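You operate a simulated robot arm through the tools that you are given. There is no shell and no other tool. Be economical: measure what you need, move in short steps, check, and stop when the job is done.

Carry out the task below with a simulated robot arm. There is one attempt and no reset: what you move stays moved.

TASK
Fetch the green can and stand it on top of the brown jar. Then take the purple sachet and leave it on the top of the side cabinet.
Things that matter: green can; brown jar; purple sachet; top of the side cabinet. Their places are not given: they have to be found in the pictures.

It is judged by the outcome, as a careful person would: the job done as asked, and still so three seconds after it is handed in. It fails if anything else is knocked over, pushed out of place, dropped, spilled or broken.

THE ROBOT
A 6-joint arm with a two-finger parallel gripper, fixed in place. Base frame: the origin is at the foot of the arm, x ahead of it, y to its left, z up. Lengths are in cm, angles in rad, forces in N, time in s.
With the tool pointing down near the work surface it reaches from about 24 to 66 cm from the base axis. Its first joint turns from -1.152 to 1.152 rad. Payload 2.9 kg.
Tool frame: the origin (TCP) lies between the finger pads and is the grasp point; the fingertips stand 3 cm ahead of it; z points along the fingers, y is the line along which they close. The gripper opens to 11 cm. The fingers are 2 cm wide and 1 cm thick; the gripper's body (4.8 by 11.2 cm) begins 5.5 cm behind the TCP.
Orientation is that of the tool frame in the base frame, as a unit quaternion [x, y, z, w]. With the fingers straight down and closing along the base's y, the tool's x points along the base's -x, its y along +y and its z along -z.

THE INTERFACE
- The arm moves only by the tool servo_tool. Its argument "targets" is one flat list of numbers, 6 for each row, row after row: the shift along the tool's x, y, z in cm, then the turn, a rotation vector about the tool's x, y, z in rad. In form: [x, y, z, rx, ry, rz, x, y, z, rx, ry, rz, ...]. A call has 1 to 10 rows; each row shifts and turns the commanded pose from where the row before left it, along the tool's axes as they then stand. "fingers" is the closure, from 0 (fully open) to 1 (shut), set as the call begins (left out, the last holds). A row lasts 0.2 s, in which the tool goes at most 5 cm and 0.15 rad; a call with a longer step from one row to the next is refused whole, and so is a gripper value outside its range. A pose out of reach is approached as far as the arm can. The call stops where the force on the tool passes 40 N (or 10 N more than at its start, if that is more) or the arm is blocked; 0.2 s more then pass. The fingers move at their own pace (about 10.8 cm/s each) and stop on an object; they squeeze with about 21 N. The grip force told is the motor's: it shows also when the fingers shut on nothing. Time passes only in rows, and 0.2 s behind the last, so rows that do not move let the fingers close. It gives the time, the measured TCP pose, the force on the tool (base axes), the opening and the grip force at its end, in the units of the frame above (readings bear some noise).
- Cameras (640 x 400 px; columns grow to the right, rows downward): "scene" is fixed at [7.89, 43.1, 141.1]; the picture's right is [-0.75, -0.66, 0.00], its down [-0.29, 0.33, -0.90] and it looks along [0.59, -0.67, -0.44] (base axes); focal length 351 px, centre (320, 200). "wrist" rides on the gripper at [-3.6, 0, -5.7] in the tool frame; the picture's right is [0.00, -1.00, 0.00], its down [0.97, 0.00, -0.24] and it looks along [0.24, 0.00, 0.97] (tool axes); focal length 218 px, centre (320, 200).
- get_image(camera): a new picture of that camera. No time passes.
- pixel_to_xyz(camera, pixels): for up to 12 pixels [column, row] of the newest picture of that camera ("zoom" is the newest enlarged one), the place [x, y, z] in the base frame of the surface seen there, good to about 0.2 cm, but the place of the scene camera against the robot may be out by one fixed shift of up to 1.2 cm in any direction. No time passes.
- close_up(camera, box): a new picture of the part [left, top, right, bottom] of that camera's present view, enlarged. No time passes.
- sign_off(): hands the job in; it is judged then, once.

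Work in short steps. Measure before you move; look again where a grasp or a placing could have gone wrong, and mend it. You have 80 turns and 34 pictures in all, the two below and enlarged ones among them. Open the gripper and draw the arm clear of the work before you hand the job in, unless the task says otherwise; then end with one line.

The tools are called after ">>>" as a command line: name --argument value ..., lists and objects as JSON in quotes. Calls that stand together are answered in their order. servo_tool: Moves the arm, as the interface text tells. Its arguments: {"type":"object","properties":{"targets":{"type":"array","items":{"type":"number"}},"fingers":{"type":"number"}},"required":["targets"]} The other tools are called the same way: get_image (camera) takes a picture; pixel_to_xyz (camera, pixels) gives the place of the surface under pixels of a picture; close_up (camera, box) takes an enlarged picture of a part of a camera's view; sign_off () hands the job in.

At the start:

```text
time: 0.0
eef_pos: [42.34, -2.03, 126.45]
ee_rot: [0.0, 1.0, 0.001, 0.001]
ft_force: [-0.1, 0.4, 0.3]
finger_gap: 11.0
grip_force: 0.0
```

scene: 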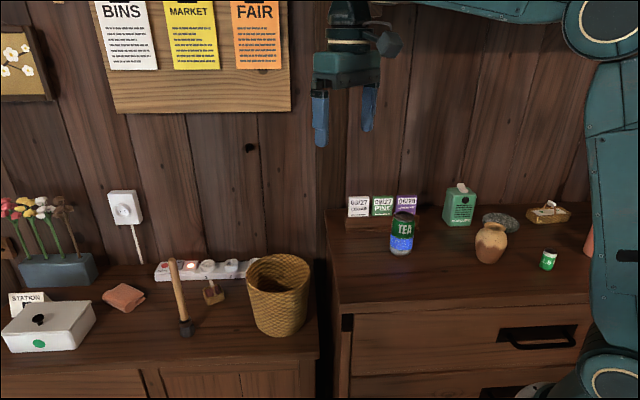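
wrist: 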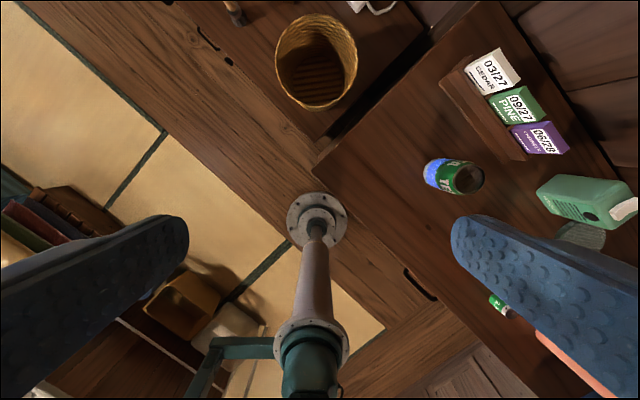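

I'll enlarge the right-hand cabinet and the left-hand cabinet to identify the objects.

>>> close_up --camera "scene" --box '[330, 170, 600, 300]'

>>> pixel_to_xyz --camera "scene" --pixels '[[402, 235], [491, 226], [490, 250], [548, 262], [548, 251], [406, 200], [383, 200], [430, 270], [220, 330], [120, 330], [360, 200], [460, 205]]'

```text
2.37 times, centred on (465, 235) of scene
```

zoom: 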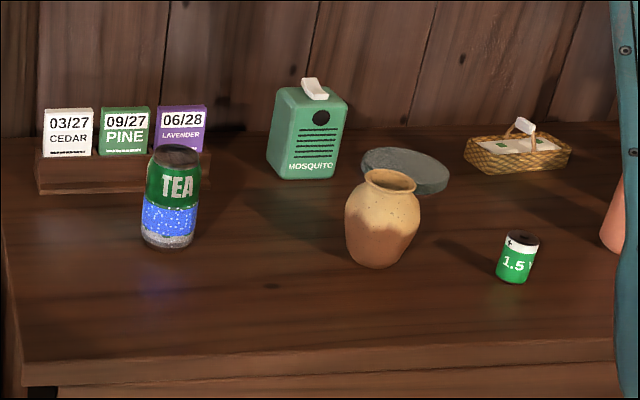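

```text
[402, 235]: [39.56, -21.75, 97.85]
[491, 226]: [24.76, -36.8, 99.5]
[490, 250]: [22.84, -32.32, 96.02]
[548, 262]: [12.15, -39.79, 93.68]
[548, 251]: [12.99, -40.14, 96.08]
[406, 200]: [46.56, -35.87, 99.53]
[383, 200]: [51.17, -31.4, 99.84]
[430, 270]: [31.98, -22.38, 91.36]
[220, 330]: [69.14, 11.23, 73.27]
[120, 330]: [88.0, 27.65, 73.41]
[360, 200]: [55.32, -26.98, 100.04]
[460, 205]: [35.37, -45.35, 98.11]
```

The tea can (green/blue, about (39,-22)), the jar (about (24,-34)), the lavender sachet in its rack, and the low left cabinet (z≈73) are found. I'll measure with the wrist camera to remove the scene shift, and see details.

>>> pixel_to_xyz --camera "wrist" --pixels '[[469, 178], [430, 172], [540, 140], [522, 105], [500, 150], [400, 200], [318, 60], [200, 20], [250, 90], [300, 130], [350, 130], [330, 150]]'

>>> pixel_to_xyz --camera "zoom" --pixels '[[175, 148], [154, 156], [199, 160], [172, 247], [365, 180], [415, 186], [391, 172], [390, 192], [390, 182], [375, 265], [348, 212], [420, 210]]'

>>> close_up --camera "wrist" --box '[400, 20, 640, 170]'

```text
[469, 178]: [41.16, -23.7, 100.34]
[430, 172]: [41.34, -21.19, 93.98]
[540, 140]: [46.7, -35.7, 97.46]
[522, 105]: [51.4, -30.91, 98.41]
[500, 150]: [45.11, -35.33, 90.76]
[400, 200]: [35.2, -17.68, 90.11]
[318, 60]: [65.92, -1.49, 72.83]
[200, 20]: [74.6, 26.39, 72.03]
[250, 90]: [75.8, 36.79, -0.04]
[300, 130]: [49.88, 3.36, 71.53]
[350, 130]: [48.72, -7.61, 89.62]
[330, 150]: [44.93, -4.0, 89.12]
```

```text
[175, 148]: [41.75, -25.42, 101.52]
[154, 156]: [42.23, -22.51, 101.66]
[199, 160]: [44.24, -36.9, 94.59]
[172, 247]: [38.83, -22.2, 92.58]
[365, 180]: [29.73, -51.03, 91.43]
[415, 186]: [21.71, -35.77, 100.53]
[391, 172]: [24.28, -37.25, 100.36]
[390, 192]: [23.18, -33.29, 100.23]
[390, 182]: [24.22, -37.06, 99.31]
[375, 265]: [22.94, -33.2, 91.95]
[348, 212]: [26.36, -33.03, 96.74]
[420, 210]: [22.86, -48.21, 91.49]
```

```text
2.67 times, centred on (520, 95) of wrist
```

zoom: 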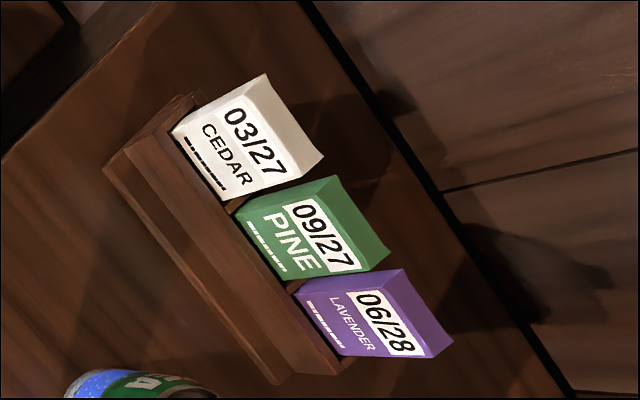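

The can axis is near (41,-23.5), top ≈100.3. I move above it at the present height and turn the closing axis parallel to the rack.

>>> servo_tool --targets '[0.26, -4.3, 0, 0, 0, 0, 0.26, -4.3, 0, 0, 0, 0, 0.26, -4.3, 0, 0, 0, 0, 0.26, -4.3, 0, 0, 0, 0, 0.26, -4.3, 0, 0, 0, 0, 0, 0, 0, 0, 0, 0.15, 0, 0, 0, 0, 0, 0.15, 0, 0, 0, 0, 0, 0.15, 0, 0, 0, 0, 0, 0.15, 0, 0, 0, 0, 0, 0.15]' --fingers 0

>>> get_image --camera "wrist"

```text
time: 2.2
eef_pos: [40.82, -21.15, 126.54]
ee_rot: [0.347, 0.938, -0.001, -0.006]
ft_force: [-0.5, -0.2, 0.7]
finger_gap: 11.03
grip_force: 0.1
```

```text
29 pictures are left
```

wrist: 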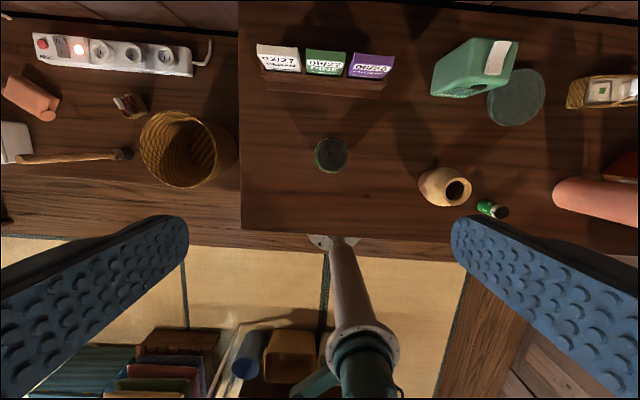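

Now a clear view: can at (332,155), jar mouth at (458,191), rack above. I measure them.

>>> pixel_to_xyz --camera "wrist" --pixels '[[332, 155], [315, 155], [349, 155], [332, 138], [332, 171], [447, 190], [469, 191], [458, 179], [458, 203], [432, 170], [371, 55], [370, 85]]'

>>> close_up --camera "wrist" --box '[300, 120, 500, 220]'

```text
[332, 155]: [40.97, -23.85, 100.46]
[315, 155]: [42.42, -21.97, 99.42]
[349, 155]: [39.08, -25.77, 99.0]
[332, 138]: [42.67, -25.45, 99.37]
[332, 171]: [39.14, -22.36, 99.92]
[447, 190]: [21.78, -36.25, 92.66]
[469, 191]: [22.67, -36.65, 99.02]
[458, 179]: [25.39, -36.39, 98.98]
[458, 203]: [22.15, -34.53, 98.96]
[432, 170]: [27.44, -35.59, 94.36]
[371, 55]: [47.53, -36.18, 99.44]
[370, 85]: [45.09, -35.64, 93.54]
```

```text
3.20 times, centred on (400, 170) of wrist
```

zoom: 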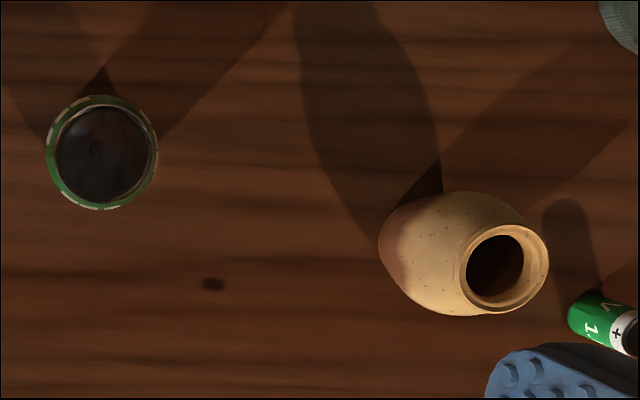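

>>> pixel_to_xyz --camera "zoom" --pixels '[[464, 268], [542, 262], [498, 230], [500, 304], [475, 240], [533, 290], [470, 290], [530, 240], [52, 152], [154, 152], [102, 98], [102, 206]]'

>>> servo_tool --targets '[0, 0, 0, 0, 0, 0.05, 0, 0, 0, 0, 0, 0]'

```text
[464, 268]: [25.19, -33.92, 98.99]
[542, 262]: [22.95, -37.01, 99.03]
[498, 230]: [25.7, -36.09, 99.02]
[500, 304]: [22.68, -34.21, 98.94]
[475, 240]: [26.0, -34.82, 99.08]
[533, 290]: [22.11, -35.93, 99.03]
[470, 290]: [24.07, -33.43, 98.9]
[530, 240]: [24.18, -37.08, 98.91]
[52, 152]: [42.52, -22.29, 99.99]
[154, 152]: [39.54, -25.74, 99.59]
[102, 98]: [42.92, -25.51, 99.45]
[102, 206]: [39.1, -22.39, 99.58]
```

```text
time: 2.8
eef_pos: [40.93, -21.15, 126.56]
ee_rot: [0.37, 0.929, -0.002, -0.005]
ft_force: [-0.3, -0.2, -0.5]
finger_gap: 10.97
grip_force: 0.1
```

Can centre (41.0,-23.95); jar rim centre (24.1,-35.3), z≈99, outer Ø ~4, so the can (Ø 5) stands on it. I correct sideways and descend to z≈106.

>>> servo_tool --targets '[-1.0, -1.0, 0, 0, 0, 0.04, -0.98, -0.98, 0, 0, 0, 0, 0, 0, 4.1, 0, 0, 0, 0, 0, 4.1, 0, 0, 0, 0, 0, 4.1, 0, 0, 0, 0, 0, 4.1, 0, 0, 0, 0, 0, 4.1, 0, 0, 0, 0, 0, 0, 0, 0, 0]'

>>> get_image --camera "wrist"

```text
time: 4.6
eef_pos: [40.75, -26.28, 105.88]
ee_rot: [0.408, 0.913, 0.0, 0.0]
ft_force: [0.0, 0.5, -0.8]
finger_gap: 10.98
grip_force: 0.1
```

```text
27 pictures are left
```

wrist: 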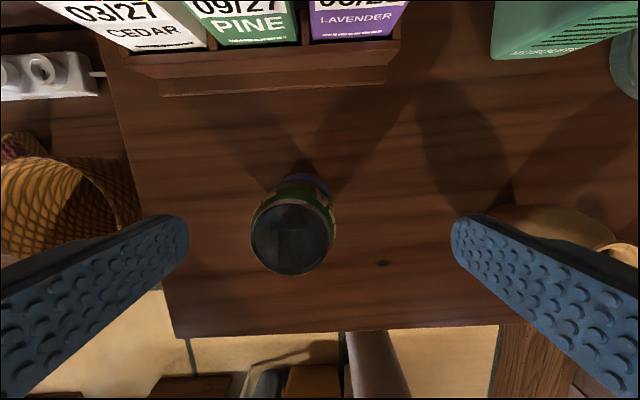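

>>> pixel_to_xyz --camera "wrist" --pixels '[[254, 236], [331, 236], [292, 204], [292, 270], [293, 238]]'

```text
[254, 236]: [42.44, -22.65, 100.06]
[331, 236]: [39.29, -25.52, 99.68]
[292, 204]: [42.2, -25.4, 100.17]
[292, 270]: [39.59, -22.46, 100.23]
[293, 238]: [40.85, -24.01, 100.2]
```

Can centre (40.9,-24.0); I shift by (1.6,1.6) in tool axes, then descend to TCP z≈96.5.

>>> servo_tool --targets '[0.81, 0.81, 0, 0, 0, 0, 0.81, 0.81, 0, 0, 0, 0, 0, 0, 0, 0, 0, 0, 0, 0, 2.4, 0, 0, 0, 0, 0, 2.4, 0, 0, 0, 0, 0, 2.4, 0, 0, 0, 0, 0, 2.2, 0, 0, 0, 0, 0, 0, 0, 0, 0]'

>>> get_image --camera "wrist"

```text
time: 6.4
eef_pos: [41.1, -24.04, 96.61]
ee_rot: [0.408, 0.913, 0.0, 0.0]
ft_force: [0.5, 0.3, -0.1]
finger_gap: 11.01
grip_force: 0.2
```

```text
26 pictures are left
```

wrist: 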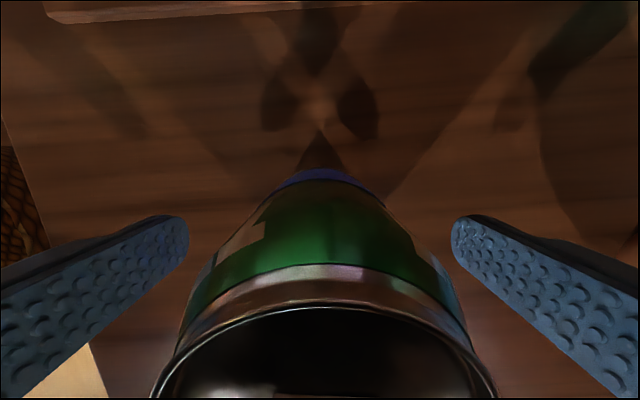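

The can sits centred between the fingers; I close.

>>> servo_tool --targets '[0, 0, 0, 0, 0, 0, 0, 0, 0, 0, 0, 0, 0, 0, 0, 0, 0, 0, 0, 0, 0, 0, 0, 0]' --fingers 1

```text
time: 7.4
eef_pos: [41.01, -24.12, 96.57]
ee_rot: [0.408, 0.913, 0.0, -0.001]
ft_force: [-1.2, -0.1, 0.3]
finger_gap: 5.26
grip_force: 20.9
```

Held (gap 5.26). Lift 14 cm and check.

>>> servo_tool --targets '[0, 0, -2, 0, 0, 0, 0, 0, -3, 0, 0, 0, 0, 0, -3, 0, 0, 0, 0, 0, -3, 0, 0, 0, 0, 0, -3, 0, 0, 0, 0, 0, 0, 0, 0, 0]'

>>> get_image --camera "scene"

```text
time: 8.8
eef_pos: [40.81, -24.13, 110.63]
ee_rot: [0.408, 0.913, 0.001, 0.0]
ft_force: [-0.2, -0.2, -2.7]
finger_gap: 5.25
grip_force: 20.9
```

```text
25 pictures are left
```

scene: 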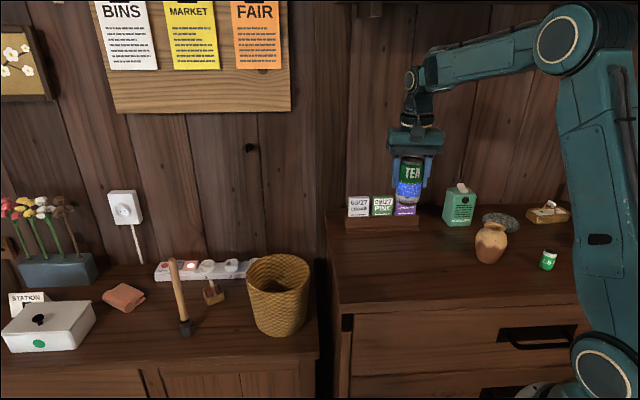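

The can is held upright. I carry it over to the jar at this height.

>>> servo_tool --targets '[0.41, -2.87, 0, 0, 0, 0, 0.41, -2.87, 0, 0, 0, 0, 0.41, -2.87, 0, 0, 0, 0, 0.41, -2.87, 0, 0, 0, 0, 0.41, -2.87, 0, 0, 0, 0, 0.41, -2.87, 0, 0, 0, 0, 0.41, -2.87, 0, 0, 0, 0, 0, 0, 0, 0, 0, 0, 0, 0, 0, 0, 0, 0]'

>>> get_image --camera "scene"

>>> get_image --camera "wrist"

```text
time: 10.8
eef_pos: [24.25, -35.16, 110.61]
ee_rot: [0.407, 0.913, 0.0, 0.0]
ft_force: [0.1, -1.0, -3.0]
finger_gap: 5.26
grip_force: 20.6
```

```text
24 pictures are left
```

scene: 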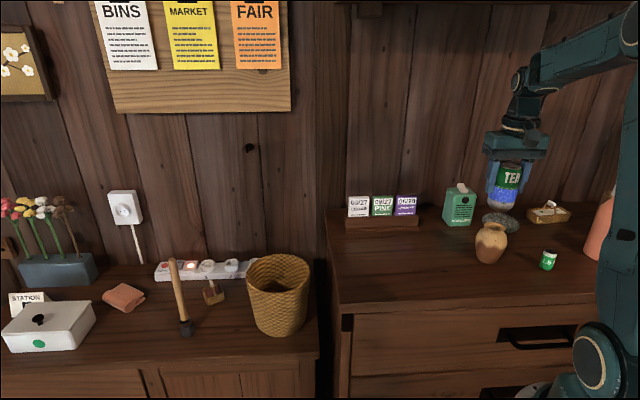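

```text
23 pictures are left
```

wrist: 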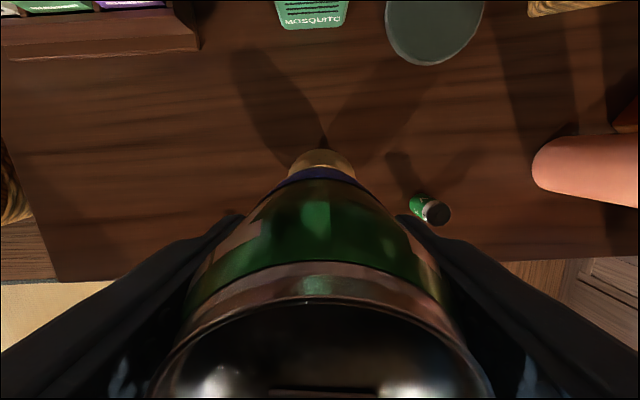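

I'll compare can and jar axes in an enlarged scene view.

>>> close_up --camera "scene" --box '[430, 120, 590, 280]'

```text
2.50 times, centred on (510, 200) of scene
```

zoom: 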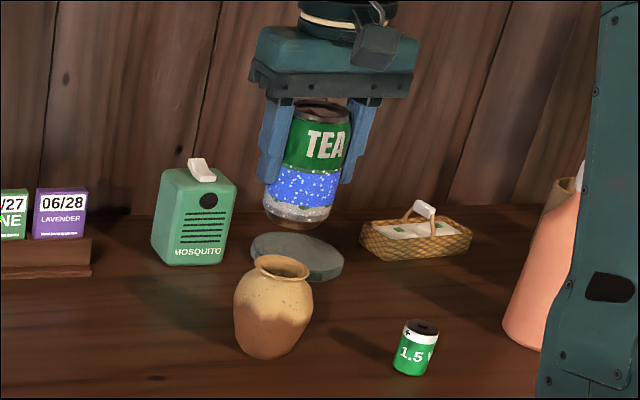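

The can axis extended downward hits the jar mouth at about (281,267) in the zoom, so it is aligned. I verify numerically with the same camera.

>>> pixel_to_xyz --camera "zoom" --pixels '[[254, 268], [308, 268], [281, 258], [281, 279], [264, 212], [329, 216], [294, 226], [293, 212], [349, 130], [293, 118]]'

>>> pixel_to_xyz --camera "wrist" --pixels '[[320, 155], [305, 158], [340, 158], [320, 300], [160, 390], [490, 390]]'

```text
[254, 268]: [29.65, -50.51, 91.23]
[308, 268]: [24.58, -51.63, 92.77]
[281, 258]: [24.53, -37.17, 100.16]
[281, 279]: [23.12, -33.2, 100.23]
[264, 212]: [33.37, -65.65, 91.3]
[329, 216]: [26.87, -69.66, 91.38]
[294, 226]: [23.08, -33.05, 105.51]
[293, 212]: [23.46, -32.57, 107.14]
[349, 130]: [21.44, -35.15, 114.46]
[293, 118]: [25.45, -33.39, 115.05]
```

```text
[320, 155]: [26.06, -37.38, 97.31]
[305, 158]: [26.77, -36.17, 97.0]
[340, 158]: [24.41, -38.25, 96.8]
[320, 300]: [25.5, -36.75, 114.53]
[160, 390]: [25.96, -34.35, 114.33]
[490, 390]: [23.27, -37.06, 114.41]
```

Can and rim centres agree within ~0.3 cm. Contact is expected at TCP z≈105.5; I descend to 105.8.

>>> servo_tool --targets '[0, 0, 1.6, 0, 0, 0, 0, 0, 1.6, 0, 0, 0, 0, 0, 1.0, 0, 0, 0, 0, 0, 0.6, 0, 0, 0, 0, 0, 0, 0, 0, 0]'

>>> servo_tool --targets '[0, 0, 0.15, 0, 0, 0, 0, 0, 0, 0, 0, 0]'

>>> servo_tool --targets '[0, 0, 0.15, 0, 0, 0, 0, 0, 0, 0, 0, 0]'

```text
time: 12.0
eef_pos: [24.17, -35.33, 105.74]
ee_rot: [0.407, 0.913, 0.001, 0.001]
ft_force: [-0.4, -0.6, -3.1]
finger_gap: 5.27
grip_force: 21.4
```

```text
time: 12.6
eef_pos: [24.02, -35.32, 105.76]
ee_rot: [0.408, 0.913, 0.0, 0.0]
ft_force: [0.0, 0.3, 0.3]
finger_gap: 5.25
grip_force: 20.9
```

```text
time: 13.2
eef_pos: [24.14, -35.28, 105.77]
ee_rot: [0.408, 0.913, -0.001, 0.002]
ft_force: [-1.8, 2.8, 16.0]
finger_gap: 5.24
grip_force: 20.6
```

Contact at z≈105.76. I ease the load by 0.15 and open.

>>> servo_tool --targets '[0, 0, -0.14, 0, 0, 0, 0, 0, 0, 0, 0, 0]'

>>> servo_tool --targets '[0, 0, 0, 0, 0, 0, 0, 0, 0, 0, 0, 0, 0, 0, 0, 0, 0, 0, 0, 0, 0, 0, 0, 0]' --fingers 0

>>> close_up --camera "scene" --box '[430, 120, 590, 280]'

```text
time: 13.8
eef_pos: [24.21, -35.45, 105.62]
ee_rot: [0.408, 0.913, 0.001, 0.0]
ft_force: [1.8, -0.9, 3.9]
finger_gap: 5.24
grip_force: 20.9
```

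```text
time: 14.8
eef_pos: [24.15, -35.28, 105.73]
ee_rot: [0.407, 0.913, -0.001, 0.0]
ft_force: [0.3, 0.2, 1.1]
finger_gap: 11.0
grip_force: 0.0
```

```text
2.50 times, centred on (510, 200) of scene
```

zoom: 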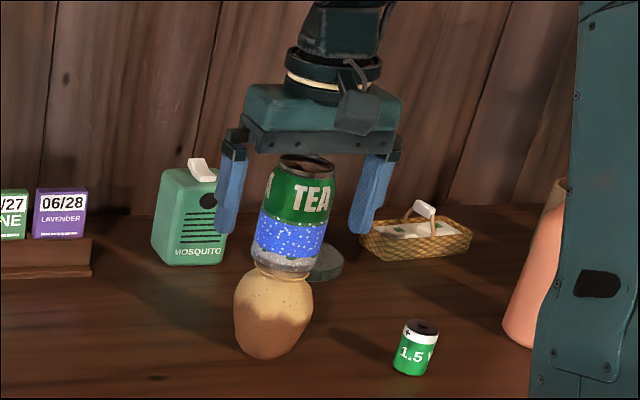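

The can stands on the jar. I lift straight up 9 cm (tips clear the can), then move along the rack direction.

>>> servo_tool --targets '[0, 0, -1.5, 0, 0, 0, 0, 0, -2.5, 0, 0, 0, 0, 0, -2.5, 0, 0, 0, 0, 0, -3, 0, 0, 0, 0, 0, 0, 0, 0, 0]'

>>> servo_tool --targets '[0, 3, 0, 0, 0, 0, 0, 4, 0, 0, 0, 0, 0, 4, 0, 0, 0, 0, 0, 4, 0, 0, 0, 0, -2, 1.5, 1, 0, 0, 0, -3, 0, 1, 0, 0, 0, -3, 0, 1, 0, 0, 0, 0, 0, 0, 0, 0, 0]'

>>> get_image --camera "wrist"

>>> get_image --camera "scene"

```text
time: 16.0
eef_pos: [24.22, -35.47, 115.07]
ee_rot: [0.407, 0.914, 0.0, 0.0]
ft_force: [-0.6, -0.3, 0.1]
finger_gap: 11.0
grip_force: 0.1
```

```text
time: 17.8
eef_pos: [41.77, -30.21, 112.03]
ee_rot: [0.407, 0.913, 0.0, 0.0]
ft_force: [1.0, -0.5, -0.1]
finger_gap: 11.0
grip_force: 0.0
```

```text
20 pictures are left
```

wrist: 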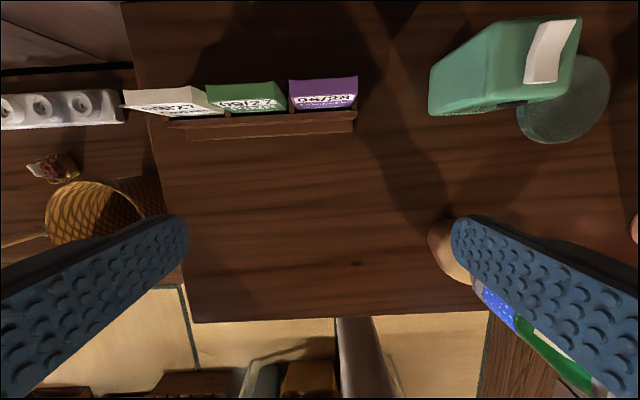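

```text
19 pictures are left
```

scene: 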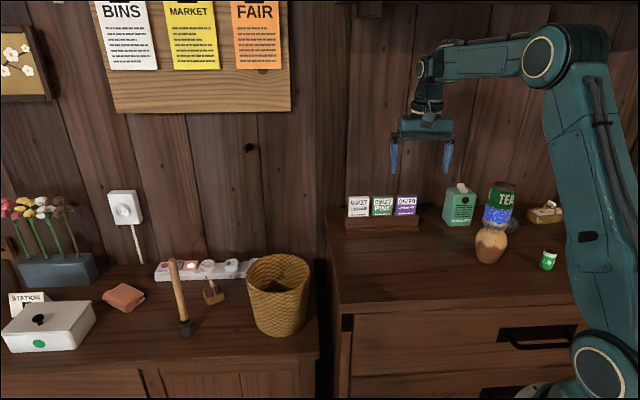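

The sachets stand side by side with small gaps, so I'll grasp front-to-back. Enlarging and measuring.

>>> close_up --camera "wrist" --box '[140, 60, 400, 160]'

>>> pixel_to_xyz --camera "wrist" --pixels '[[291, 80], [357, 76], [293, 95], [356, 94], [296, 108], [355, 106], [285, 84], [322, 84], [325, 125], [325, 137], [325, 60], [325, 114]]'

```text
2.46 times, centred on (270, 110) of wrist
```

zoom: 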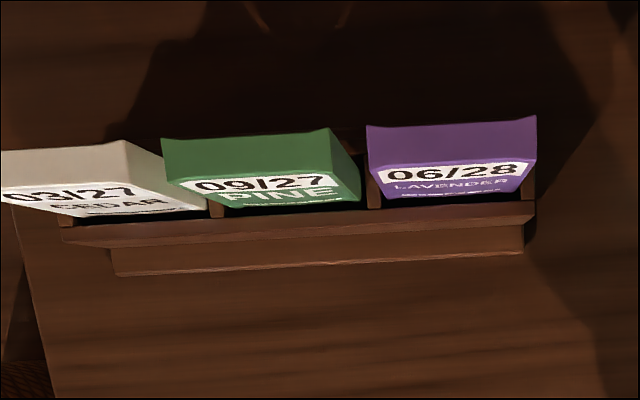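

```text
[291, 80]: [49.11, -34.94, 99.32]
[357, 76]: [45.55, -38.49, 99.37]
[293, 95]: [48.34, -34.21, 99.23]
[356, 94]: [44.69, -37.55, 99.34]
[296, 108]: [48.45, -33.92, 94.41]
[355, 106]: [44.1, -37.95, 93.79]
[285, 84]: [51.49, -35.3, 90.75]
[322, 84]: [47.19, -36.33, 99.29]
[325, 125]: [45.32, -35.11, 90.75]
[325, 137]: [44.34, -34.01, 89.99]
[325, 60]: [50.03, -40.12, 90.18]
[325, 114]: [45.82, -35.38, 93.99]
```

The lavender sachet's top centre is (46.9,-36.3), z 99.3, width 5, thickness ~1.2; ledge top at z≈94. I turn the gripper -1.58 rad so that it closes along the rack's normal.

>>> servo_tool --targets '[0, 0, 0, 0, 0, -0.15, 0, 0, 0, 0, 0, -0.15, 0, 0, 0, 0, 0, -0.15, 0, 0, 0, 0, 0, -0.15, 0, 0, 0, 0, 0, -0.15, 0, 0, 0, 0, 0, -0.15, 0, 0, 0, 0, 0, -0.15, 0, 0, 0, 0, 0, -0.15, 0, 0, 0, 0, 0, -0.15, 0, 0, 0, 0, 0, -0.15]'

>>> servo_tool --targets '[0, 0, 0, 0, 0, -0.08, 0, 0, 0, 0, 0, 0]'

```text
time: 20.0
eef_pos: [41.69, -30.14, 112.21]
ee_rot: [-0.324, 0.946, 0.0, 0.0]
ft_force: [0.5, -0.1, 0.4]
finger_gap: 11.0
grip_force: 0.0
```

```text
time: 20.6
eef_pos: [41.81, -30.24, 112.06]
ee_rot: [-0.362, 0.932, 0.001, 0.0]
ft_force: [0.6, -0.9, -0.1]
finger_gap: 11.0
grip_force: 0.0
```

Move over the sachet and come down to z≈106, then look.

>>> servo_tool --targets '[0.11, -2.66, 0, 0, 0, 0, 0.11, -2.66, 0, 0, 0, 0, 0.11, -2.66, 0, 0, 0, 0, 0, 0, 2, 0, 0, 0, 0, 0, 2, 0, 0, 0, 0, 0, 1.5, 0, 0, 0, 0, 0, 0, 0, 0, 0]'

>>> get_image --camera "wrist"

```text
time: 22.2
eef_pos: [46.94, -36.35, 106.62]
ee_rot: [-0.361, 0.932, 0.0, 0.001]
ft_force: [0.5, -0.2, 0.3]
finger_gap: 10.99
grip_force: 0.1
```

```text
17 pictures are left
```

wrist: 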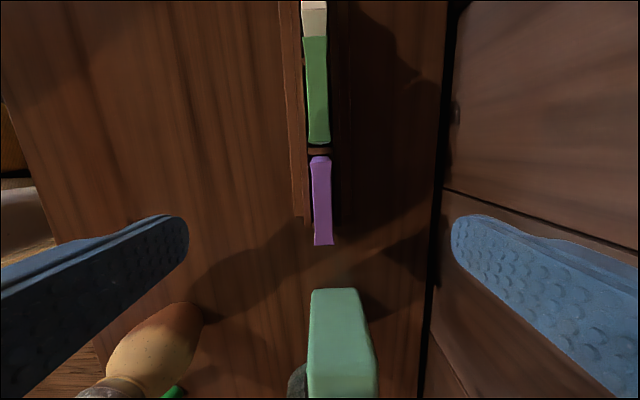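

>>> pixel_to_xyz --camera "wrist" --pixels '[[313, 160], [331, 160], [314, 242], [332, 242], [322, 200], [430, 200], [450, 200], [335, 290], [340, 350], [365, 300], [305, 200], [345, 200]]'

>>> close_up --camera "wrist" --box '[250, 130, 410, 310]'

```text
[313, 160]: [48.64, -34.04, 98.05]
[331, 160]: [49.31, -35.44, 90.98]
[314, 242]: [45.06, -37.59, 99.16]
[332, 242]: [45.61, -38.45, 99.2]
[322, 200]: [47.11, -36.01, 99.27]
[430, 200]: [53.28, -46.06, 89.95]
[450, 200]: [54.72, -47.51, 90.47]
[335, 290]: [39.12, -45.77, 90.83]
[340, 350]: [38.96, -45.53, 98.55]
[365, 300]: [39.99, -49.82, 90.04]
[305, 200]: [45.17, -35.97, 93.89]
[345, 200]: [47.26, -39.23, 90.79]
```

```text
2.22 times, centred on (330, 220) of wrist
```

zoom: 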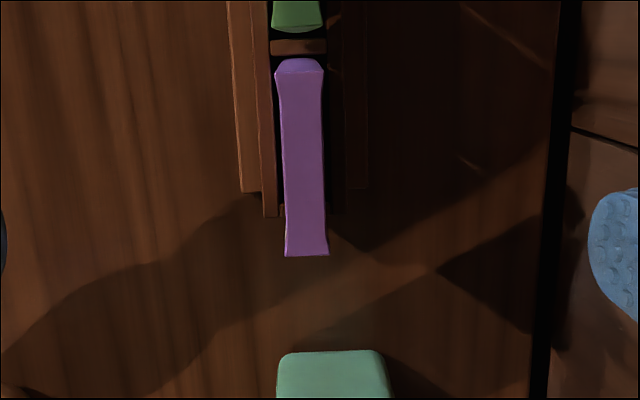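

Wall is 13 cm behind, mosquito box 12 cm aside: clear. TCP is on the sachet centre; descend to z≈98 (tips at 95, above the ledge) and close.

>>> servo_tool --targets '[0, 0, 2, 0, 0, 0, 0, 0, 2, 0, 0, 0, 0, 0, 2, 0, 0, 0, 0, 0, 1.6, 0, 0, 0, 0, 0, 1, 0, 0, 0, 0, 0, 0, 0, 0, 0]'

>>> servo_tool --targets '[0, 0, 0, 0, 0, 0, 0, 0, 0, 0, 0, 0, 0, 0, 0, 0, 0, 0, 0, 0, 0, 0, 0, 0, 0, 0, 0, 0, 0, 0]' --fingers 1

>>> get_image --camera "wrist"

```text
time: 23.6
eef_pos: [46.98, -36.39, 98.0]
ee_rot: [-0.362, 0.932, 0.001, -0.001]
ft_force: [0.3, -0.1, -0.1]
finger_gap: 11.02
grip_force: 0.2
```

```text
time: 24.8
eef_pos: [47.02, -36.35, 98.03]
ee_rot: [-0.362, 0.932, 0.0, -0.001]
ft_force: [0.4, -0.4, 0.2]
finger_gap: 1.3
grip_force: 21.5
```

```text
15 pictures are left
```

wrist: 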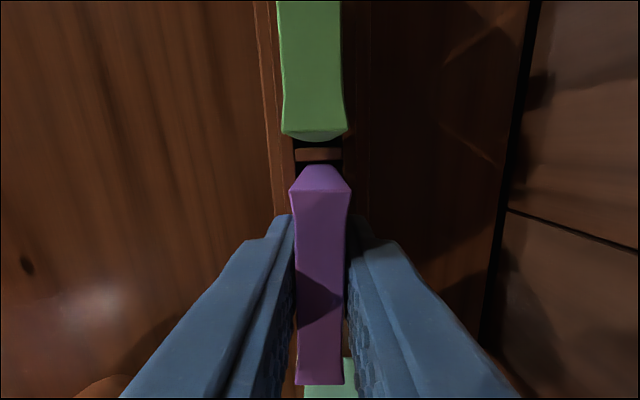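

The sachet is gripped (gap 1.3). Lift 13 cm and view the side cabinet.

>>> servo_tool --targets '[0, 0, -1, 0, 0, 0, 0, 0, -2, 0, 0, 0, 0, 0, -2.5, 0, 0, 0, 0, 0, -2.5, 0, 0, 0, 0, 0, -2.5, 0, 0, 0, 0, 0, -2.5, 0, 0, 0, 0, 0, 0, 0, 0, 0]'

>>> get_image --camera "scene"

>>> pixel_to_xyz --camera "scene" --pixels '[[220, 350], [260, 350], [300, 345], [312, 345], [230, 320], [210, 330], [160, 350], [150, 330], [220, 365], [300, 330], [187, 334], [270, 335]]'

```text
time: 26.4
eef_pos: [46.82, -36.51, 111.02]
ee_rot: [-0.361, 0.933, 0.0, 0.0]
ft_force: [-0.4, 1.0, -0.5]
finger_gap: 1.33
grip_force: 20.9
```

```text
14 pictures are left
```

scene: 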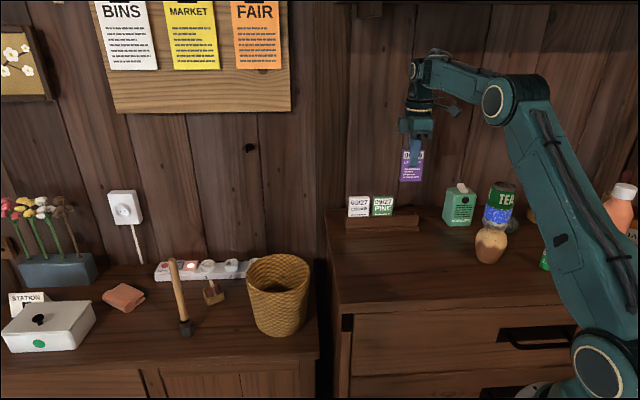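

```text
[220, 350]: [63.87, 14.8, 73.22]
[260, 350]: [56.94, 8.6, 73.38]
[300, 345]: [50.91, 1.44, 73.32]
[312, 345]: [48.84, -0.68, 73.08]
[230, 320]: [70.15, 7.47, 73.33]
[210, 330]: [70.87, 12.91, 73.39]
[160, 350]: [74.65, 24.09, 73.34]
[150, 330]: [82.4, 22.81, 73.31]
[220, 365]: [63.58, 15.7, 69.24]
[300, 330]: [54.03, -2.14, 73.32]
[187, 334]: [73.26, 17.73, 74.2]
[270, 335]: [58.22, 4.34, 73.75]
```

Sachet held upright. The free spot is between basket and hammer, about (64.5,11), z≈72. I measure basket top, hammer top, and the sachet bottom.

>>> close_up --camera "scene" --box '[140, 240, 340, 365]'

>>> pixel_to_xyz --camera "scene" --pixels '[[248, 268], [307, 268], [278, 290], [278, 256], [172, 262], [210, 296], [402, 180], [420, 181], [411, 152], [262, 332], [180, 332], [410, 180]]'

```text
3.20 times, centred on (240, 302) of scene
```

zoom: 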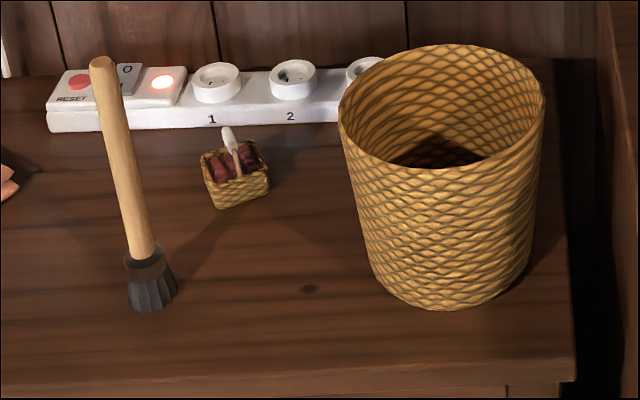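

```text
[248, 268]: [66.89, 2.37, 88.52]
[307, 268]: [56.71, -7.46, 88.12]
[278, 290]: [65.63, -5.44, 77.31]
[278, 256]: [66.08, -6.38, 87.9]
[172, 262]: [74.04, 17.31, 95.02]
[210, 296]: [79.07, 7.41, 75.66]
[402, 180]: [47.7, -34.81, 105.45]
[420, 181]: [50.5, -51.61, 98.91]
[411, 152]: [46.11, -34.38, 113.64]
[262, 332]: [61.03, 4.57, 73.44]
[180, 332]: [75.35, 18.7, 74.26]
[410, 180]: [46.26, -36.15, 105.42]
```

Basket rim top z≈87, hammer top z≈94, sachet bottom ≈6.8 below the TCP. I carry the sachet at z 111 toward (64.4,11.3), in two legs.

>>> servo_tool --targets '[-3.236, 1.671, 0, 0, 0, 0, -3.236, 1.671, 0, 0, 0, 0, -3.236, 1.671, 0, 0, 0, 0, -3.236, 1.671, 0, 0, 0, 0, -3.236, 1.671, 0, 0, 0, 0, -3.236, 1.671, 0, 0, 0, 0, -3.236, 1.671, 0, 0, 0, 0, 0, 0, 0, 0, 0, 0]'

>>> servo_tool --targets '[-3.236, 1.671, 0, 0, 0, 0, -3.236, 1.671, 0, 0, 0, 0, -3.236, 1.671, 0, 0, 0, 0, -3.236, 1.671, 0, 0, 0, 0, -3.236, 1.671, 0, 0, 0, 0, -3.236, 1.671, 0, 0, 0, 0, -3.236, 1.671, 0, 0, 0, 0, 0, 0, 0, 0, 0, 0, 0, 0, 0, 0, 0, 0]'

>>> get_image --camera "wrist"

>>> get_image --camera "scene"

```text
time: 28.2
eef_pos: [55.68, -12.24, 110.76]
ee_rot: [-0.362, 0.932, 0.0, -0.001]
ft_force: [0.3, 0.0, -0.7]
finger_gap: 1.3
grip_force: 20.8
```

```text
time: 30.2
eef_pos: [62.75, 10.31, 110.45]
ee_rot: [-0.362, 0.932, 0.0, 0.0]
ft_force: [1.2, 0.6, 0.3]
finger_gap: 1.31
grip_force: 21.1
out of reach, approached as far as the arm can: row 6, 7
```

```text
12 pictures are left
```

wrist: 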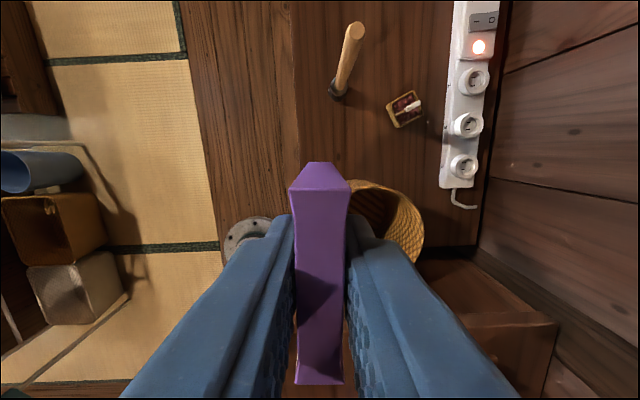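

```text
11 pictures are left
```

scene: 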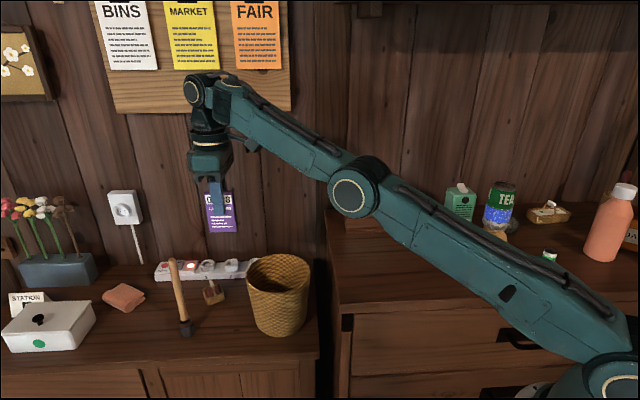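

At the reach limit here (r≈63.6 at z 110). Measuring from the wrist camera for accurate cabinet positions.

>>> pixel_to_xyz --camera "wrist" --pixels '[[337, 88], [354, 30], [372, 185], [350, 183], [424, 240], [250, 190], [270, 150], [213, 230], [204, 150], [340, 140], [405, 108], [425, 150]]'

```text
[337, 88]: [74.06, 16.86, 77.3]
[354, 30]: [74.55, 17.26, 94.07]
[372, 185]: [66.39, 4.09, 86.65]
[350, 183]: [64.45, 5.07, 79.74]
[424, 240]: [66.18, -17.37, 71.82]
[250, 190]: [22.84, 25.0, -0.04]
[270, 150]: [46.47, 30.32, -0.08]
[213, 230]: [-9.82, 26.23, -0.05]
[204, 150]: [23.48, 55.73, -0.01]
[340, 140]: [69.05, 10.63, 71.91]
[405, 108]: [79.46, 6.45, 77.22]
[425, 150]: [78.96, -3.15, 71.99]
```

Cabinet top z=71.95; basket rim's near point (66.4,4.1,86.7), hammer (74.2,17). I shift 1.4 cm toward the hammer side and descend to z≈96 to check reach.

>>> servo_tool --targets '[-1.4, 0, 3, 0, 0, 0, 0, 0, 3, 0, 0, 0, 0, 0, 3, 0, 0, 0, 0, 0, 3, 0, 0, 0, 0, 0, 3, 0, 0, 0, 0, 0, 0, 0, 0, 0]'

```text
time: 31.6
eef_pos: [63.81, 11.14, 95.53]
ee_rot: [-0.362, 0.932, 0.0, 0.001]
ft_force: [0.2, 0.0, 0.4]
finger_gap: 1.32
grip_force: 21.4
```

Reachable here. Shift to (65,12.6) and see.

>>> servo_tool --targets '[-0.93, 0.13, 0, 0, 0, 0, -0.93, 0.13, 0, 0, 0, 0, 0, 0, 2, 0, 0, 0, 0, 0, 2, 0, 0, 0, 0, 0, 0, 0, 0, 0]'

>>> get_image --camera "wrist"

>>> get_image --camera "scene"

```text
time: 32.8
eef_pos: [65.04, 12.5, 91.43]
ee_rot: [-0.361, 0.932, -0.001, 0.0]
ft_force: [-0.9, 0.5, -0.5]
finger_gap: 1.31
grip_force: 21.3
```

```text
10 pictures are left
```

wrist: 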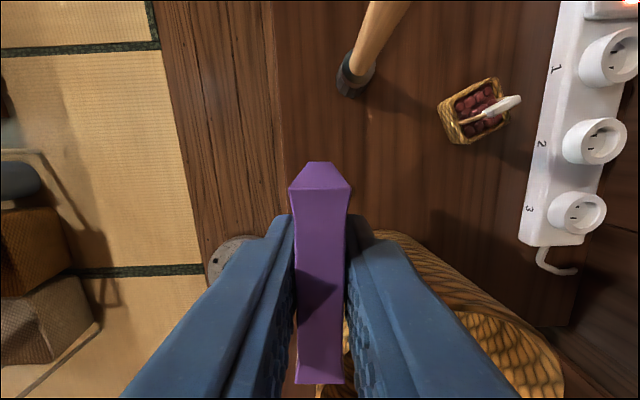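

```text
9 pictures are left
```

scene: 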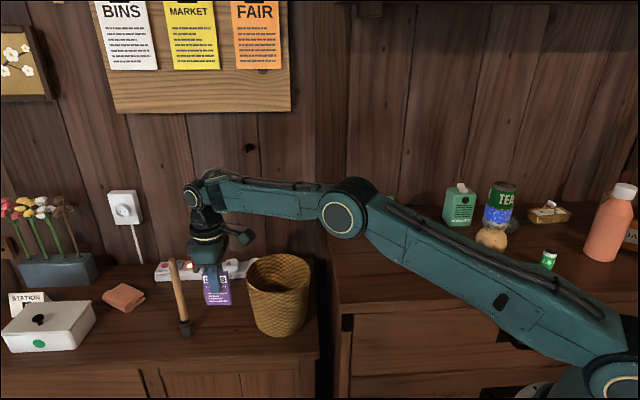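

A grey block juts from the wrist toward the basket at (245,236); I check its clearance.

>>> close_up --camera "scene" --box '[150, 160, 330, 345]'

>>> pixel_to_xyz --camera "scene" --pixels '[[246, 237], [246, 243], [252, 236], [225, 244], [212, 303], [230, 304], [221, 303], [235, 230]]'

```text
2.16 times, centred on (240, 252) of scene
```

zoom: 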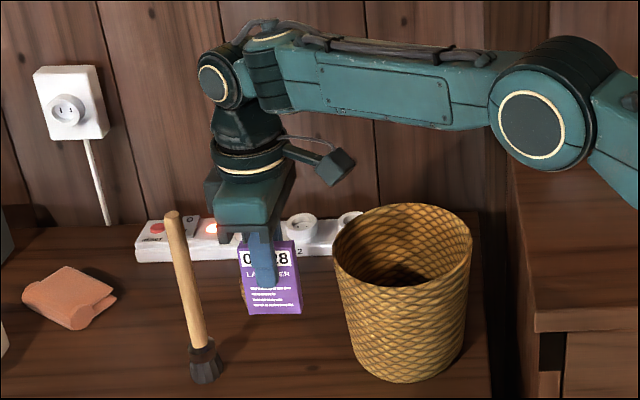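

```text
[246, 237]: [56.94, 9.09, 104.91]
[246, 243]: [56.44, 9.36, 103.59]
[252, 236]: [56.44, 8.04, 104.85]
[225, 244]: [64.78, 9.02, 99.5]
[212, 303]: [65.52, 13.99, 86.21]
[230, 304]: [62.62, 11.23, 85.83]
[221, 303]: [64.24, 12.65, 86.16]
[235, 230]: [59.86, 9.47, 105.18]
```

The block will stay ~3 cm above and in front of the rim. Descend to z≈79.2, stepwise.

>>> servo_tool --targets '[0, 0, 2, 0, 0, 0, 0, 0, 2, 0, 0, 0, 0, 0, 2, 0, 0, 0, 0, 0, 2, 0, 0, 0, 0, 0, 2, 0, 0, 0, 0, 0, 0, 0, 0, 0]'

>>> get_image --camera "scene"

```text
time: 34.2
eef_pos: [65.2, 12.58, 81.52]
ee_rot: [-0.362, 0.932, 0.0, 0.0]
ft_force: [0.4, 0.2, 0.1]
finger_gap: 1.33
grip_force: 21.5
```

```text
7 pictures are left
```

scene: 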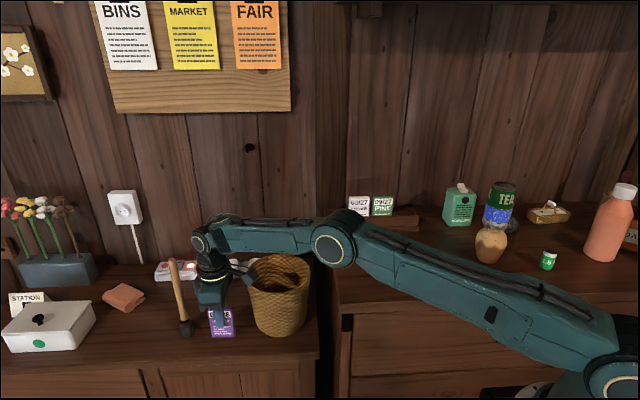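

Clear of basket and hammer. Continue 2.3 cm, then feel for contact.

>>> servo_tool --targets '[0, 0, 1, 0, 0, 0, 0, 0, 0.8, 0, 0, 0, 0, 0, 0.5, 0, 0, 0, 0, 0, 0, 0, 0, 0]'

>>> servo_tool --targets '[0, 0, 0.2, 0, 0, 0, 0, 0, 0, 0, 0, 0]'

>>> servo_tool --targets '[0, 0, 0.2, 0, 0, 0, 0, 0, 0, 0, 0, 0]'

>>> close_up --camera "scene" --box '[170, 240, 290, 360]'

```text
time: 35.2
eef_pos: [65.3, 12.61, 79.27]
ee_rot: [-0.362, 0.932, 0.0, 0.001]
ft_force: [-0.9, -0.7, 5.8]
finger_gap: 1.34
grip_force: 21.3
```

```text
time: 35.8
eef_pos: [65.33, 12.56, 79.16]
ee_rot: [-0.361, 0.933, 0.0, 0.002]
ft_force: [-3.6, -2.7, 18.4]
finger_gap: 1.32
grip_force: 20.2
```

```text
time: 36.4
eef_pos: [65.26, 12.6, 79.04]
ee_rot: [-0.362, 0.932, 0.0, 0.003]
ft_force: [2.9, -1.7, 21.7]
finger_gap: 1.32
grip_force: 20.6
```

```text
3.33 times, centred on (230, 300) of scene
```

zoom: 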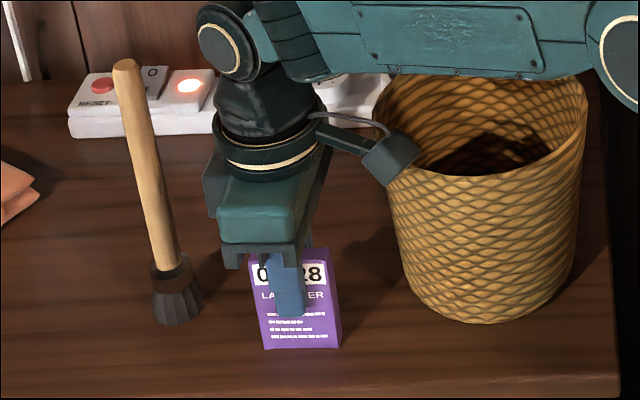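

In contact with the cabinet top, well inside the front edge. Ease the load, then open to about 6 cm.

>>> servo_tool --targets '[0, 0, -0.3, 0, 0, 0, 0, 0, 0, 0, 0, 0]'

>>> servo_tool --targets '[0, 0, 0, 0, 0, 0, 0, 0, 0, 0, 0, 0, 0, 0, 0, 0, 0, 0]' --fingers 0.45

>>> close_up --camera "scene" --box '[170, 240, 290, 360]'

```text
time: 37.0
eef_pos: [65.05, 12.74, 79.17]
ee_rot: [-0.362, 0.932, 0.001, 0.0]
ft_force: [2.9, -1.0, 8.0]
finger_gap: 1.3
grip_force: 21.3
```

```text
time: 37.8
eef_pos: [65.11, 12.6, 79.23]
ee_rot: [-0.361, 0.933, 0.0, 0.0]
ft_force: [0.0, -1.0, -0.7]
finger_gap: 6.07
grip_force: 0.1
```

```text
3.33 times, centred on (230, 300) of scene
```

zoom: 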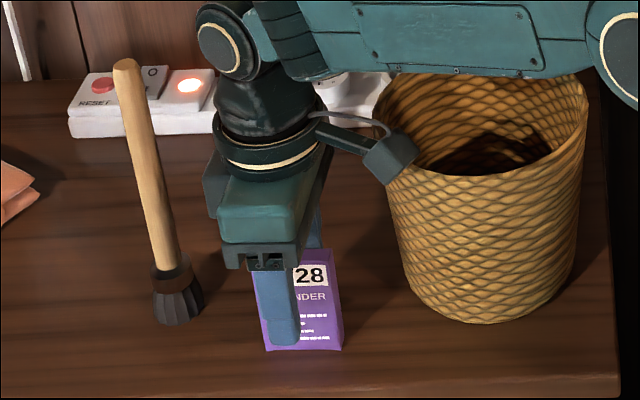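

The sachet stands by itself. I withdraw straight up, slowly first, then check.

>>> servo_tool --targets '[0, 0, -1, 0, 0, 0, 0, 0, -2, 0, 0, 0, 0, 0, -2.5, 0, 0, 0, 0, 0, -2.5, 0, 0, 0, 0, 0, -2.5, 0, 0, 0, 0, 0, -3, 0, 0, 0, 0, 0, -3, 0, 0, 0, 0, 0, -3, 0, 0, 0, 0, 0, 0, 0, 0, 0]'

>>> servo_tool --targets '[3, 2, -2, 0, 0, 0, 4, 2.5, -1, 0, 0, 0, 4, 2.5, -1, 0, 0, 0, 4, 2, 0, 0, 0, 0, 0, 0, 0, 0, 0, 0, 0, 0, 0, 0, 0, 0]' --fingers 0

>>> get_image --camera "scene"

```text
time: 39.8
eef_pos: [65.07, 12.71, 98.71]
ee_rot: [-0.362, 0.932, 0.0, 0.0]
ft_force: [0.8, -0.3, 0.0]
finger_gap: 6.05
grip_force: 0.2
```

```text
time: 41.2
eef_pos: [48.16, 9.27, 102.77]
ee_rot: [-0.362, 0.932, 0.0, 0.001]
ft_force: [-0.5, -0.2, 0.3]
finger_gap: 11.0
grip_force: 0.0
```

```text
4 pictures are left
```

scene: 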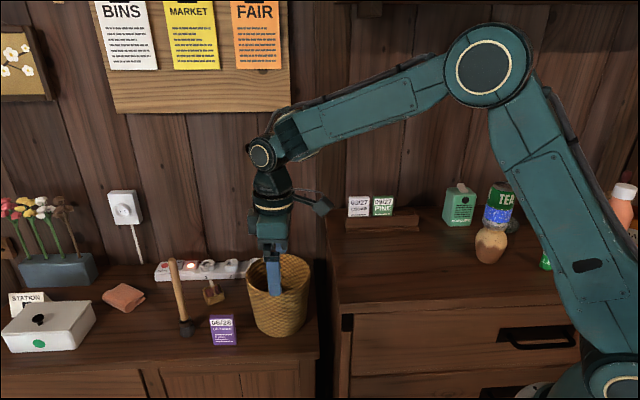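

The can stands on the jar, the sachet stands on the side cabinet, everything else is in place, and the arm is clear with the gripper open. I hand in.

>>> sign_off

```text
The job is handed in.
```

The green can is standing on the brown jar and the purple sachet is standing on top of the side cabinet. Nothing else was disturbed in the last picture, and the arm was clear with the gripper open.
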